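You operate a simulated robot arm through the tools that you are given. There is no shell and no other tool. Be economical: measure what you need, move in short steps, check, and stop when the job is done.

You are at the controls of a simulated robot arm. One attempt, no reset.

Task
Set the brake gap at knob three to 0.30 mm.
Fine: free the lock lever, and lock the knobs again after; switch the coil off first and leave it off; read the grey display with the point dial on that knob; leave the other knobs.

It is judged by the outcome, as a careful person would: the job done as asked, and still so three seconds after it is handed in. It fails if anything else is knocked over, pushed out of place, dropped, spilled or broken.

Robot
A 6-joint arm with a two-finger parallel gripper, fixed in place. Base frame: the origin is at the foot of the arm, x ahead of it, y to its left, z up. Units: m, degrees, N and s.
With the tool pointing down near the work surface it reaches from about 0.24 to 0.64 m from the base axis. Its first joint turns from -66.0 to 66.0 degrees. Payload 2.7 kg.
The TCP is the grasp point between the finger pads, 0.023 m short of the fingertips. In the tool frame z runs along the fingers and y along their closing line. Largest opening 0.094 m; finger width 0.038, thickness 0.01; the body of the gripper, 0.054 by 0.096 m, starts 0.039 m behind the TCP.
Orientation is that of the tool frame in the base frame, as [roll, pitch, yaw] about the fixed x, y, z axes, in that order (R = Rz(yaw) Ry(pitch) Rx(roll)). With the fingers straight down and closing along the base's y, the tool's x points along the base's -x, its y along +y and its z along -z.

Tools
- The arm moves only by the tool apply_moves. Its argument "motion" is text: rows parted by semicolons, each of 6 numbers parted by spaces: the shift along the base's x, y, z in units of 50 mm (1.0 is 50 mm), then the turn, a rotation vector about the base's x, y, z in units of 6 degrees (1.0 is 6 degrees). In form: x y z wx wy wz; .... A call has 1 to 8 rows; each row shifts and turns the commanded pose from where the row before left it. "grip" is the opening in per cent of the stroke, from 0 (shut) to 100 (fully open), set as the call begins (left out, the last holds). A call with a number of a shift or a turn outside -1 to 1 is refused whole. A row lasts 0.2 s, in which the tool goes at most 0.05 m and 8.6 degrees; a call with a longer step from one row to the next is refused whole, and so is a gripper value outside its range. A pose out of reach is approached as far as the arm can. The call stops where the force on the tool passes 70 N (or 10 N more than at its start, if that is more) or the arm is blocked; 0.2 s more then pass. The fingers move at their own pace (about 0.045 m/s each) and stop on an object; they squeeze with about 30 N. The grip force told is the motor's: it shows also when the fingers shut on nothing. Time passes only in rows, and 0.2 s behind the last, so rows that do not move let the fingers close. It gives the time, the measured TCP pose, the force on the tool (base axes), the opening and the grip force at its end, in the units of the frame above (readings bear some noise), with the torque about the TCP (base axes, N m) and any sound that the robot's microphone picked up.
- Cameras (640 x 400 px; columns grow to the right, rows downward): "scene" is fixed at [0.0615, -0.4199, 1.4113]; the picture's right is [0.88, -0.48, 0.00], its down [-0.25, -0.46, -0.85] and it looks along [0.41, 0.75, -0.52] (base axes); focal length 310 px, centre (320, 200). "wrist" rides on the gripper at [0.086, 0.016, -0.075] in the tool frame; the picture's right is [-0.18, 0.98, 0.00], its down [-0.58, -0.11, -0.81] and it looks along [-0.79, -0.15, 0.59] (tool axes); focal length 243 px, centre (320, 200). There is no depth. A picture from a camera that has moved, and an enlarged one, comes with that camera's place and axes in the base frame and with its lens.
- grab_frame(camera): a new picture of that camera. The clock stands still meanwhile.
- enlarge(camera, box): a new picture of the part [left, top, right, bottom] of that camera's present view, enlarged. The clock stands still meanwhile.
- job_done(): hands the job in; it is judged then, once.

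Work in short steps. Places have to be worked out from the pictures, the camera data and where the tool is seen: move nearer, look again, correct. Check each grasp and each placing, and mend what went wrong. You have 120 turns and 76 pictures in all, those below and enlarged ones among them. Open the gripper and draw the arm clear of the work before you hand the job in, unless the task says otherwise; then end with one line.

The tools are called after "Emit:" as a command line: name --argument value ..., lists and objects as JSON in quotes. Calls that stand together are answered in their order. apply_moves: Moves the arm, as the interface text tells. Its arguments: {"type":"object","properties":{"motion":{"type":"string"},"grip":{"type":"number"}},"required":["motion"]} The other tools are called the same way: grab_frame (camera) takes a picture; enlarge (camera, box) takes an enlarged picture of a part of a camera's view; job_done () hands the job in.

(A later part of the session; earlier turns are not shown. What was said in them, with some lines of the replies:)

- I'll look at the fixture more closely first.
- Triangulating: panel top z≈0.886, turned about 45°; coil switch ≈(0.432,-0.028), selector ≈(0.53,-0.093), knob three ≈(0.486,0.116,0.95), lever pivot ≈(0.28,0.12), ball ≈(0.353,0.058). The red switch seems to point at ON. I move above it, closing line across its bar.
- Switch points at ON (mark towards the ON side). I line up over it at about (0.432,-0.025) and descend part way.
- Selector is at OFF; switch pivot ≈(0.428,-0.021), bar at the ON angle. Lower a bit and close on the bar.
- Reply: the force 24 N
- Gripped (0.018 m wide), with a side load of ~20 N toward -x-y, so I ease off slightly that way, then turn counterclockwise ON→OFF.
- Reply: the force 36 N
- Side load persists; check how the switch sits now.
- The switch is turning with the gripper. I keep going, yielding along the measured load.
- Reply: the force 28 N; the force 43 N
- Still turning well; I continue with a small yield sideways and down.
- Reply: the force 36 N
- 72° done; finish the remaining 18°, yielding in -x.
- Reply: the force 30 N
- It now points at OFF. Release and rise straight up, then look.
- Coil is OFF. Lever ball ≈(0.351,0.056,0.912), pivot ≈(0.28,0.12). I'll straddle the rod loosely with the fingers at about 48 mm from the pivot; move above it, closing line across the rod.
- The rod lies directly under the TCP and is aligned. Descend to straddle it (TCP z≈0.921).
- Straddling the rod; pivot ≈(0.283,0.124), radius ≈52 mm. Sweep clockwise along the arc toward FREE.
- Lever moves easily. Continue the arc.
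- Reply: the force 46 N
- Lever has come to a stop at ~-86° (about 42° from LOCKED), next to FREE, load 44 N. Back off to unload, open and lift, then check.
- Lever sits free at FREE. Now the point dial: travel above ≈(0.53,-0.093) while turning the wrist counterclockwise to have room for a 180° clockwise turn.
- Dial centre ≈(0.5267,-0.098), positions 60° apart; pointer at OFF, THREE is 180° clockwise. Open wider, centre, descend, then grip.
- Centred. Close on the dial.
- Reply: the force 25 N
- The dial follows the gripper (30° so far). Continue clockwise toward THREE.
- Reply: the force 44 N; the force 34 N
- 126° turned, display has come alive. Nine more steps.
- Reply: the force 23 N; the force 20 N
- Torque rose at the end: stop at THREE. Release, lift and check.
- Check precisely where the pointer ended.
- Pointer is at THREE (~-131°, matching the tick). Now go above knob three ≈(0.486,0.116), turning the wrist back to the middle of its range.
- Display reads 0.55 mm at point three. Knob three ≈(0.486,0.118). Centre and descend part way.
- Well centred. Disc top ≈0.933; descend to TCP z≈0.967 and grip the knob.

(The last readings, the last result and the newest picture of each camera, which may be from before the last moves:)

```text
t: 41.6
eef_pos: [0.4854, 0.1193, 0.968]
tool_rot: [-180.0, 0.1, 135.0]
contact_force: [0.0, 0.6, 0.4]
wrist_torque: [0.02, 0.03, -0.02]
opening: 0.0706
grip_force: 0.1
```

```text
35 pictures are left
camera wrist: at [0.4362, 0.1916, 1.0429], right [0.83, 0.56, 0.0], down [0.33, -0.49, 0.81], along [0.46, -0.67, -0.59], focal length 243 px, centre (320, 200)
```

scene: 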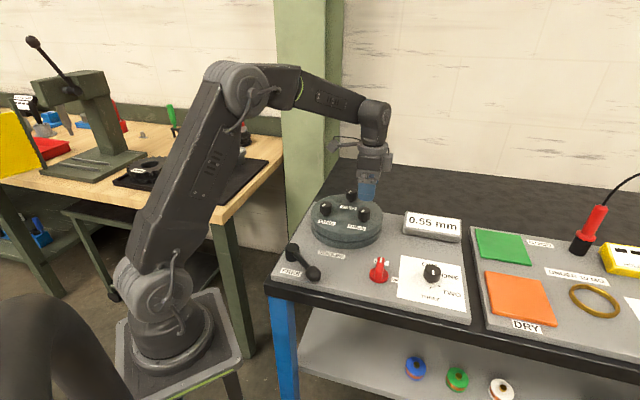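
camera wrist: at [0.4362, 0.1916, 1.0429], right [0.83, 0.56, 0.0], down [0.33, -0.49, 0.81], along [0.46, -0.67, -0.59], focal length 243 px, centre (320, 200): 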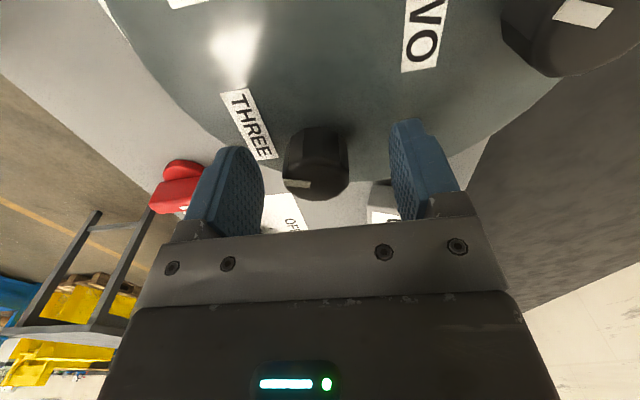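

Good position; close on the knob and read the display.

Emit:
apply_moves --motion "-0.02 -0.02 0 0 0 0;0 0 0 0 0 0;0 0 0 0 0 0;0 0 0 0 0 0;0 0 0 0 0 0" --grip 0

Emit:
apply_moves --motion "0 0 0 0 0 -1;0 0 0 0 0 -1;0 0 0 0 0 0"

Emit:
enlarge --camera "scene" --box '[390, 195, 480, 250]'

Emit:
grab_frame --camera "wrist"

```text
t: 42.8
eef_pos: [0.4836, 0.116, 0.9677]
tool_rot: [-179.9, 0.1, 134.9]
contact_force: [-9.1, -7.9, 2.8]
wrist_torque: [0.03, 0.17, -0.03]
opening: 0.0332
grip_force: 45.1
```

```text
t: 43.6
eef_pos: [0.4838, 0.1183, 0.9672]
tool_rot: [-180.0, 0.0, 122.9]
contact_force: [-1.4, -8.8, -5.6]
wrist_torque: [0.26, 0.17, -0.03]
opening: 0.0333
grip_force: 45.0
```

```text
7.11 times, centred on (435, 222) of scene
camera zoom: at [0.0615, -0.4202, 1.4112], right [0.88, -0.48, 0.0], down [-0.25, -0.46, -0.85], along [0.41, 0.75, -0.52], focal length 2205 px, centre (-498, 40)
```

zoom: 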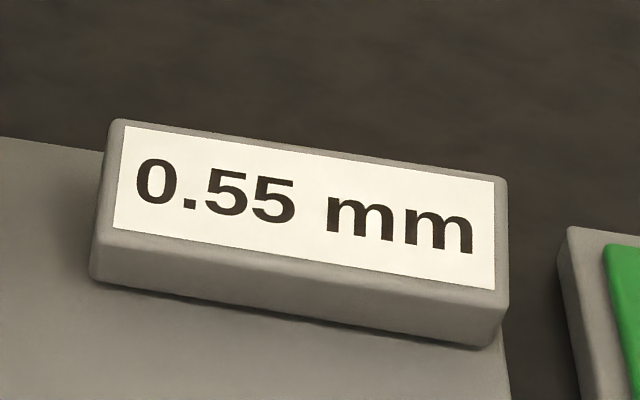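

```text
33 pictures are left
camera wrist: at [0.4514, 0.1992, 1.0425], right [0.93, 0.38, 0.0], down [0.22, -0.55, 0.81], along [0.31, -0.75, -0.59], focal length 243 px, centre (320, 200)
```

wrist: 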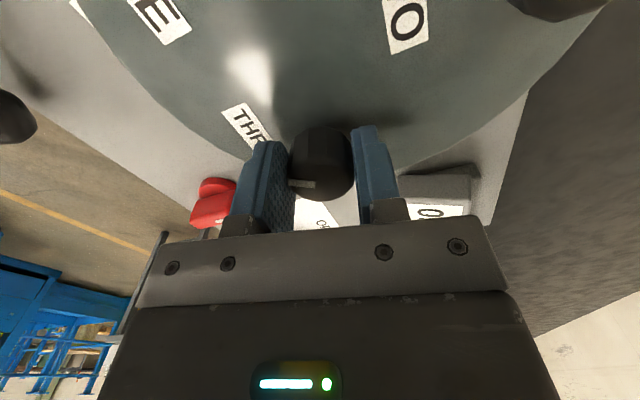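

Knob follows, display unchanged (backlash, perhaps). Turn further and re-read.

Emit:
apply_moves --motion "0 0 0 0 0 -1;0 0 0 0 0 -1;0 0 0 0 0 -1;0 0 0 0 0 0"

Emit:
enlarge --camera "scene" --box '[390, 195, 480, 250]'

```text
t: 44.6
eef_pos: [0.4853, 0.119, 0.9667]
tool_rot: [179.9, 0.1, 105.0]
contact_force: [12.8, 0.2, -16.5]
wrist_torque: [-0.32, 0.0, 0.01]
opening: 0.0327
grip_force: 44.7
```

```text
7.11 times, centred on (435, 222) of scene
camera zoom: at [0.0621, -0.4198, 1.4113], right [0.88, -0.48, 0.0], down [-0.25, -0.46, -0.85], along [0.41, 0.75, -0.52], focal length 2205 px, centre (-498, 40)
```

zoom: 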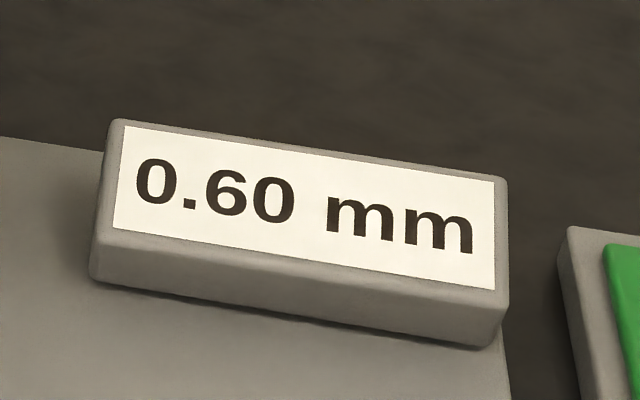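

Clockwise opens the gap. Turn counterclockwise 48° and read.

Emit:
apply_moves --motion "0 0 0 0 0 1;0 0 0 0 0 1;0 0 0 0 0 1;0 0 0 0 0 1;0 0 0 0 0 1;0 0 0 0 0 1;0 0 0 0 0 1;0 0 0 0 0 1"

Emit:
enlarge --camera "scene" --box '[390, 195, 480, 250]'

```text
t: 46.4
eef_pos: [0.482, 0.1172, 0.9672]
tool_rot: [-179.8, -0.4, 153.1]
contact_force: [-24.5, -6.6, -5.5]
wrist_torque: [0.32, -0.29, -0.08]
opening: 0.0328
grip_force: 45.0
```

```text
7.11 times, centred on (435, 222) of scene
camera zoom: at [0.0608, -0.4201, 1.4113], right [0.88, -0.48, 0.0], down [-0.25, -0.46, -0.85], along [0.41, 0.75, -0.52], focal length 2205 px, centre (-498, 40)
```

zoom: 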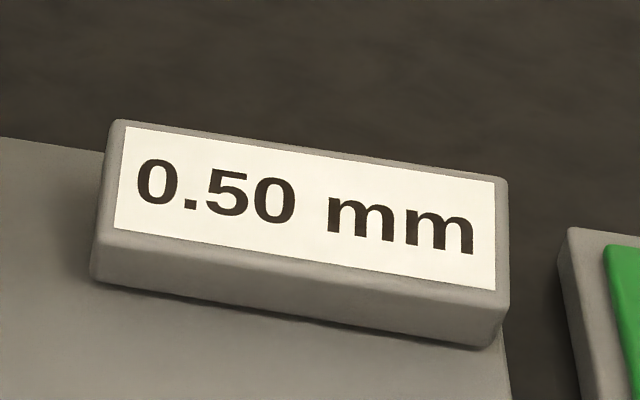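

0.05 mm steps, ~30° each apparently. Yield a bit for the side load and continue counterclockwise.

Emit:
apply_moves --motion "-0.03 0 0 0 0 1;0 0 0 0 0 1;0 0 0 0 0 1;0 0 0 0 0 1;0 0 0 0 0 1;0 0 0 0 0 1;0 0 0 0 0 1;0 0 0 0 0 1"

Emit:
enlarge --camera "scene" --box '[390, 195, 480, 250]'

Emit:
grab_frame --camera "wrist"

```text
t: 48.2
eef_pos: [0.4817, 0.1133, 0.968]
tool_rot: [-179.9, -0.3, -159.1]
contact_force: [-11.2, -37.4, -9.5]
wrist_torque: [0.29, -0.51, -0.13]
opening: 0.0329
grip_force: 45.2
```

```text
7.11 times, centred on (435, 222) of scene
camera zoom: at [0.0613, -0.4209, 1.411], right [0.88, -0.48, 0.0], down [-0.25, -0.46, -0.85], along [0.41, 0.75, -0.52], focal length 2205 px, centre (-498, 40)
```

zoom: 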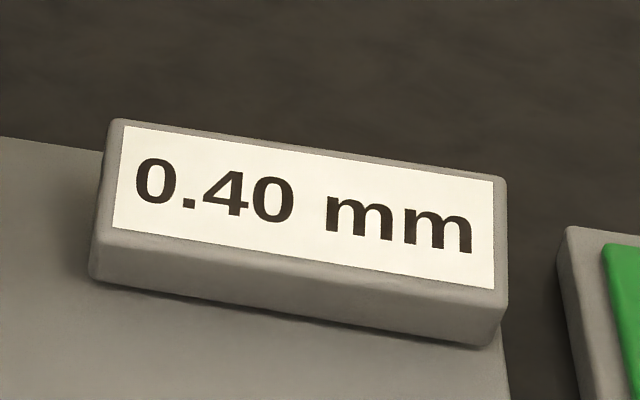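

```text
29 pictures are left
camera wrist: at [0.3964, 0.0985, 1.0433], right [-0.18, 0.98, 0.0], down [0.59, 0.11, 0.8], along [0.79, 0.14, -0.6], focal length 243 px, centre (320, 200)
```

wrist: 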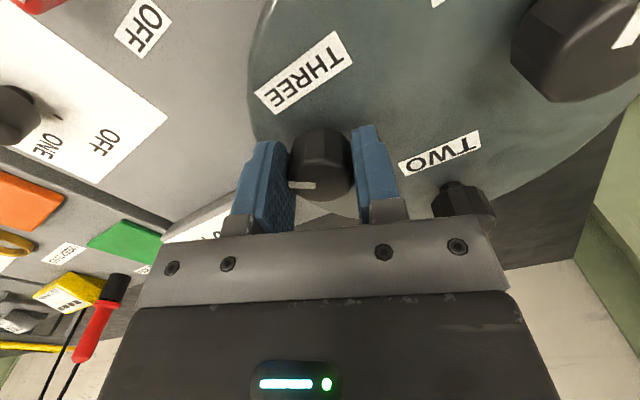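

0.40 now (≈25° per 0.05). Yield in -y, turn another 42°, and read.

Emit:
apply_moves --motion "0 -0.06 0 0 0 1;0 0 0 0 0 1;0 0 0 0 0 1;0 0 0 0 0 1;0 0 0 0 0 1;0 0 0 0 0 1;0 0 0 0 0 1;0 0 0 0 0 0"

Emit:
enlarge --camera "scene" --box '[390, 195, 480, 250]'

```text
t: 50.0
eef_pos: [0.4838, 0.1126, 0.9675]
tool_rot: [-179.9, -0.2, -117.0]
contact_force: [4.2, -31.6, -9.4]
wrist_torque: [-0.66, 0.74, -0.05]
opening: 0.0327
grip_force: 44.9
```

```text
7.11 times, centred on (435, 222) of scene
camera zoom: at [0.0617, -0.4207, 1.411], right [0.88, -0.48, 0.0], down [-0.25, -0.46, -0.85], along [0.41, 0.75, -0.52], focal length 2205 px, centre (-498, 40)
```

zoom: 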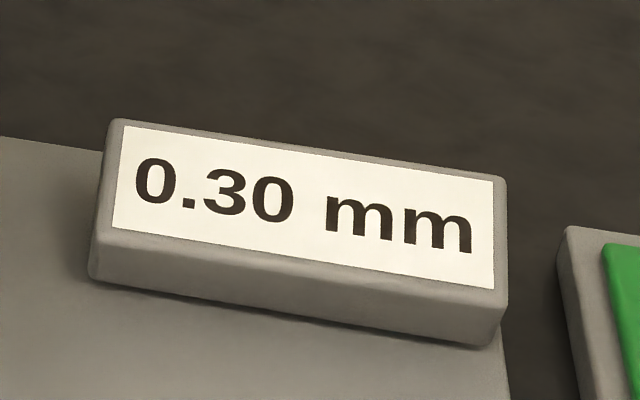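

0.30 is just reached, probably near the band's edge (24°/step estimate). Add 12° to sit mid-step and confirm, yielding the side load.

Emit:
apply_moves --motion "0 -0.04 0 0 0 1;0 0 0 0 0 1;0 0 0 0 0 0"

Emit:
enlarge --camera "scene" --box '[390, 195, 480, 250]'

```text
t: 50.8
eef_pos: [0.4854, 0.1119, 0.9687]
tool_rot: [-179.8, 0.0, -105.0]
contact_force: [24.9, -22.0, -25.1]
wrist_torque: [0.08, 0.25, -0.11]
opening: 0.0329
grip_force: 45.1
```

```text
7.11 times, centred on (435, 222) of scene
camera zoom: at [0.0625, -0.4204, 1.4111], right [0.88, -0.48, 0.0], down [-0.25, -0.46, -0.85], along [0.41, 0.75, -0.52], focal length 2205 px, centre (-498, 40)
```

zoom: 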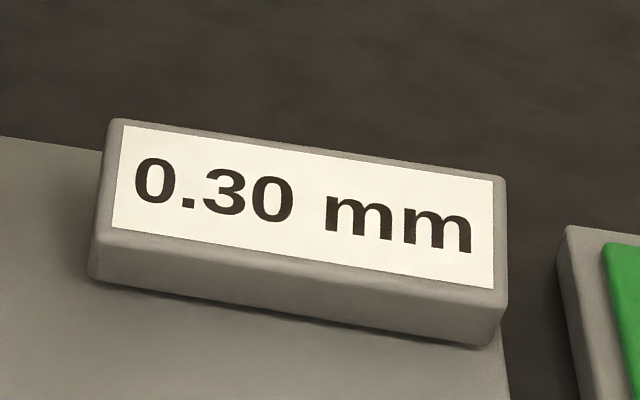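

Still 0.30. Relax the side load, open, and rise.

Emit:
apply_moves --motion "0.03 -0.03 0 0 0 0;0 0 0 0 0 0"

Emit:
apply_moves --motion "0 0 0 0 0 0;0 0 0 0 0 0;0 0 0 0 0 0;0 0 0.4 0 0 0;0 0 0.6 0 0 0;0 0 0.6 0 0 0" --grip 70

Emit:
enlarge --camera "scene" --box '[270, 160, 480, 290]'

```text
t: 51.4
eef_pos: [0.485, 0.1117, 0.9675]
tool_rot: [180.0, 0.0, -105.0]
contact_force: [19.7, -8.4, -20.0]
wrist_torque: [-0.94, 0.05, -0.08]
opening: 0.0328
grip_force: 45.5
```

```text
t: 52.8
eef_pos: [0.4843, 0.1128, 1.0476]
tool_rot: [180.0, 0.0, -105.1]
contact_force: [-0.2, 0.0, 0.1]
wrist_torque: [-0.03, 0.01, 0.02]
opening: 0.0657
grip_force: 0.0
```

```text
3.05 times, centred on (375, 225) of scene
camera zoom: at [0.0614, -0.4199, 1.4113], right [0.88, -0.48, 0.0], down [-0.25, -0.46, -0.85], along [0.41, 0.75, -0.52], focal length 945 px, centre (152, 124)
```

zoom: 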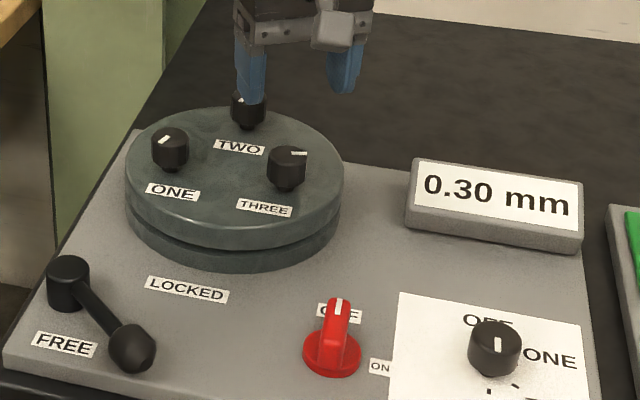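

Holds 0.30 mm with knob released; others untouched. Now return above the lever rod (≈(0.287,0.072)) to lock it.

Emit:
apply_moves --motion "-0.493 -0.102 -0.07 0 0 0.4;-0.493 -0.102 -0.07 0 0 0.4;-0.493 -0.102 -0.07 0 0 0.4;-0.493 -0.102 -0.07 0 0 0.4;-0.493 -0.102 -0.07 0 0 0.4;-0.493 -0.102 -0.07 0 0 0.4;-0.493 -0.102 -0.07 0 0 0.4;-0.493 -0.102 -0.07 0 0 0.4" --grip 60

Emit:
grab_frame --camera "wrist"

Emit:
enlarge --camera "scene" --box '[250, 180, 410, 300]'

```text
t: 54.6
eef_pos: [0.2884, 0.0712, 1.0196]
tool_rot: [179.9, 0.0, -85.8]
contact_force: [0.3, 0.9, 0.0]
wrist_torque: [-0.01, 0.0, -0.01]
opening: 0.0565
grip_force: 0.1
```

```text
25 pictures are left
camera wrist: at [0.2783, -0.0161, 1.0959], right [-0.99, 0.11, 0.0], down [0.07, 0.59, 0.81], along [0.09, 0.8, -0.59], focal length 243 px, centre (320, 200)
```

wrist: 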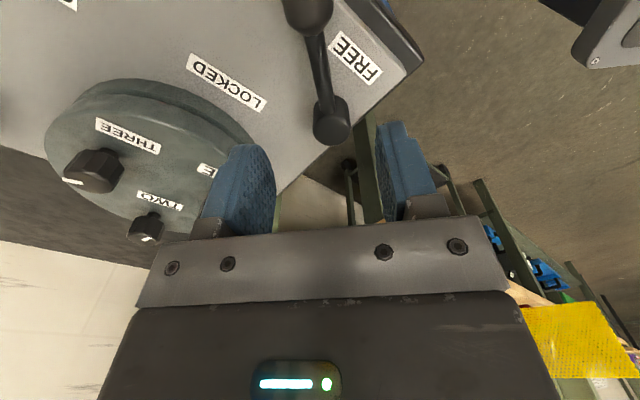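

```text
3.33 times, centred on (330, 240) of scene
camera zoom: at [0.0615, -0.4199, 1.4113], right [0.88, -0.48, 0.0], down [-0.25, -0.46, -0.85], along [0.41, 0.75, -0.52], focal length 1034 px, centre (287, 67)
```

zoom: 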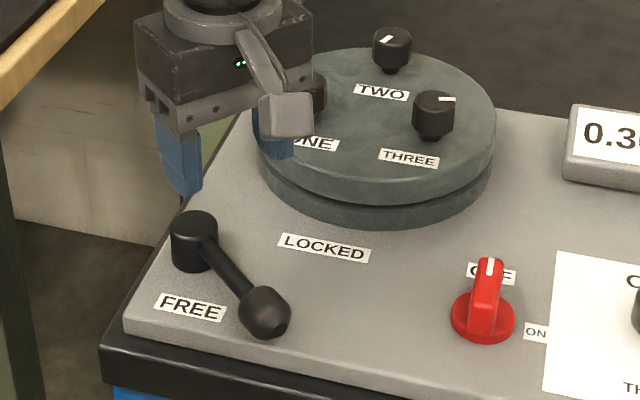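

Rod is under the TCP between the fingers. Descend, narrow, and sweep counterclockwise.

Emit:
apply_moves --motion "0 0 -0.7 0 0 0;0 0 -0.7 0 0 0;0 0 -0.4 0 0 0;0 0 -0.18 0 0 0"

Emit:
apply_moves --motion "0 0 0 0 0 0;0 0 0 0 0 0" --grip 32

Emit:
grab_frame --camera "wrist"

```text
t: 55.6
eef_pos: [0.2891, 0.0703, 0.9234]
tool_rot: [-179.9, 0.0, -85.9]
contact_force: [0.1, 0.1, -0.3]
wrist_torque: [0.02, 0.0, -0.02]
opening: 0.0563
grip_force: 0.0
```

```text
t: 56.2
eef_pos: [0.2886, 0.0701, 0.922]
tool_rot: [-180.0, -0.1, -85.7]
contact_force: [0.2, 0.3, -0.2]
wrist_torque: [-0.02, 0.01, 0.0]
opening: 0.0301
grip_force: 0.1
```

```text
23 pictures are left
camera wrist: at [0.2787, -0.0174, 0.9987], right [-0.99, 0.11, 0.0], down [0.07, 0.59, 0.81], along [0.09, 0.8, -0.59], focal length 243 px, centre (320, 200)
```

wrist: 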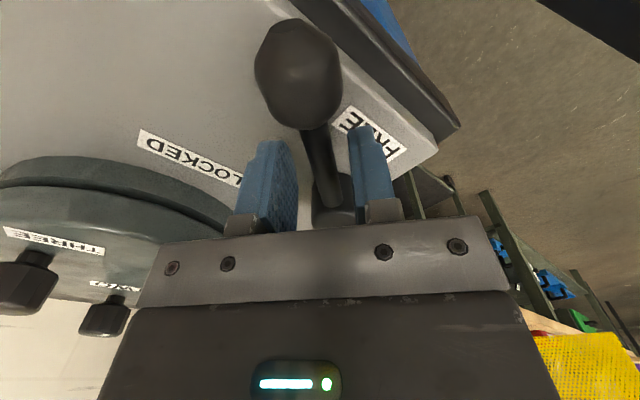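

Straddled. Sweep counterclockwise along the arc toward LOCKED.

Emit:
apply_moves --motion "0.108 0.017 0 0 0 1;0.105 0.028 0 0 0 1;0.102 0.039 0 0 0 1;0.097 0.049 0 0 0 1;0.091 0.059 0 0 0 1;0.085 0.069 0 0 0 1"

Emit:
enlarge --camera "scene" --box '[250, 180, 410, 300]'

```text
t: 57.6
eef_pos: [0.3164, 0.0845, 0.9224]
tool_rot: [180.0, 0.0, -49.8]
contact_force: [-0.1, -1.9, 0.0]
wrist_torque: [-0.03, 0.0, -0.04]
opening: 0.0309
grip_force: 0.1
```

```text
3.33 times, centred on (330, 240) of scene
camera zoom: at [0.0614, -0.42, 1.4113], right [0.88, -0.48, 0.0], down [-0.25, -0.46, -0.85], along [0.41, 0.75, -0.52], focal length 1034 px, centre (287, 67)
```

zoom: 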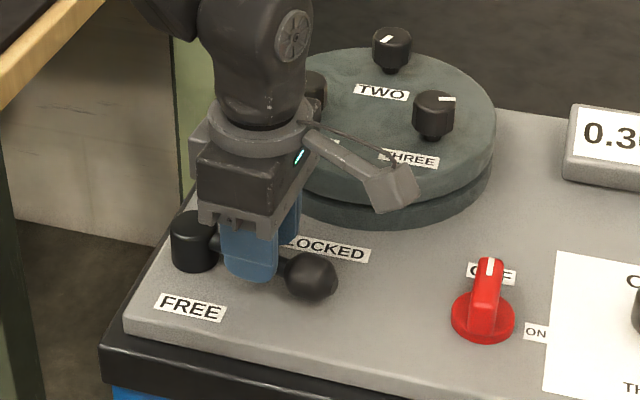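

Nearly there (ball slightly short of its original place). Push a little further until the stop.

Emit:
apply_moves --motion "0.077 0.077 0 0 0 1;0.075 0.08 0 0 0 0;0.04 0.04 0 0 0 0"

Emit:
enlarge --camera "scene" --box '[250, 180, 410, 300]'

```text
t: 58.4
eef_pos: [0.3271, 0.0949, 0.9209]
tool_rot: [-179.9, 0.0, -43.8]
contact_force: [0.1, -1.3, 0.4]
wrist_torque: [-0.02, -0.01, -0.06]
opening: 0.0307
grip_force: 0.1
```

```text
3.33 times, centred on (330, 240) of scene
camera zoom: at [0.0614, -0.4199, 1.4113], right [0.88, -0.48, 0.0], down [-0.25, -0.46, -0.85], along [0.41, 0.75, -0.52], focal length 1034 px, centre (287, 67)
```

zoom: 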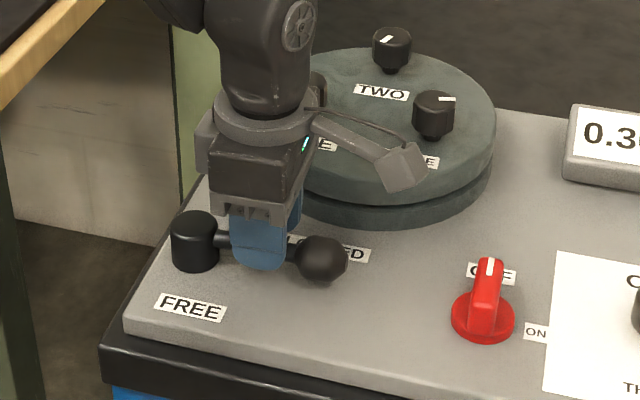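

Ball is back at its original location; nudge further to feel for the stop.

Emit:
apply_moves --motion "0.03 0.03 0 0 0 0;0.03 0.03 0 0 0 0;0.03 0.03 0 0 0 0"

Emit:
enlarge --camera "scene" --box '[250, 180, 410, 300]'

```text
t: 59.2
eef_pos: [0.3302, 0.098, 0.92]
tool_rot: [179.7, 0.0, -43.9]
contact_force: [-7.3, -17.4, -2.1]
wrist_torque: [-0.25, 0.13, -0.21]
opening: 0.0381
grip_force: 9.0
```

```text
3.33 times, centred on (330, 240) of scene
camera zoom: at [0.0613, -0.4204, 1.4112], right [0.88, -0.48, 0.0], down [-0.25, -0.46, -0.85], along [0.41, 0.75, -0.52], focal length 1034 px, centre (287, 67)
```

zoom: 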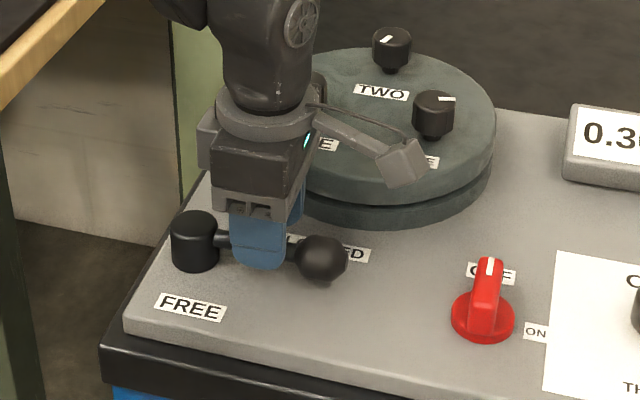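

The stop is felt (finger pushed back, ball unmoved). Back off to the slot centre, open, rise and retreat clear.

Emit:
apply_moves --motion "-0.12 -0.12 0 0 0 0;-0.05 -0.05 0 0 0 0;0 0 0 0 0 0" --grip 40

Emit:
apply_moves --motion "0 0 0.4 0 0 0;0 0 0.8 0 0 0;0 0 0.9 0 0 0;0 0 0.9 0 0 0;0 0 0.9 0 0 0" --grip 60

Emit:
enlarge --camera "scene" --box '[260, 170, 480, 310]'

Emit:
grab_frame --camera "scene"

```text
t: 60.0
eef_pos: [0.3234, 0.0905, 0.9219]
tool_rot: [-179.8, 0.0, -43.9]
contact_force: [-0.3, 0.0, -0.6]
wrist_torque: [-0.01, -0.04, 0.02]
opening: 0.0376
grip_force: 0.0
```

```text
t: 61.2
eef_pos: [0.3236, 0.0896, 1.1156]
tool_rot: [179.9, 0.0, -43.9]
contact_force: [-0.5, 0.0, -0.2]
wrist_torque: [0.0, 0.03, -0.02]
opening: 0.0563
grip_force: 0.2
```

```text
2.86 times, centred on (370, 240) of scene
camera zoom: at [0.0614, -0.4199, 1.4113], right [0.88, -0.48, 0.0], down [-0.25, -0.46, -0.85], along [0.41, 0.75, -0.52], focal length 886 px, centre (177, 86)
```

zoom: 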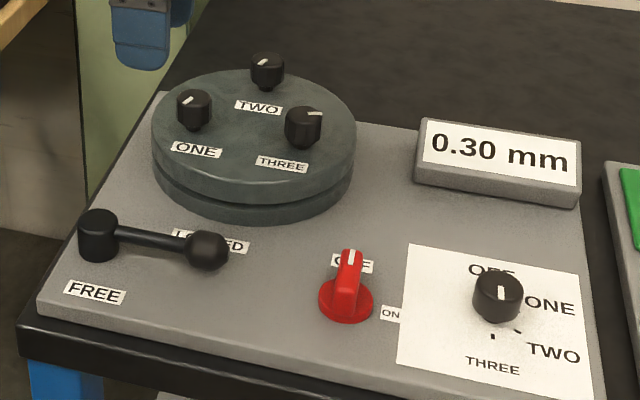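

```text
18 pictures are left
```

scene: 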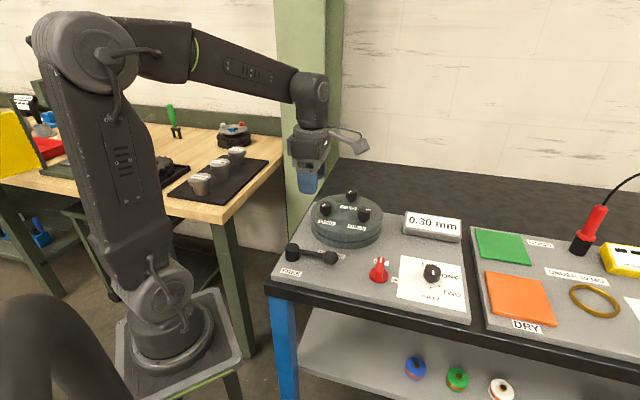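

Everything is as wanted: lever LOCKED, coil OFF, display 0.30 mm, other knobs unchanged, arm clear. Handing in.

Emit:
job_done

```text
The job is handed in.
```

The brake gap at knob three is set: the grey display read 0.30 mm with the point dial on THREE, and still did after I locked the lever; the coil is off, knobs one and two were not touched, and the arm is clear.
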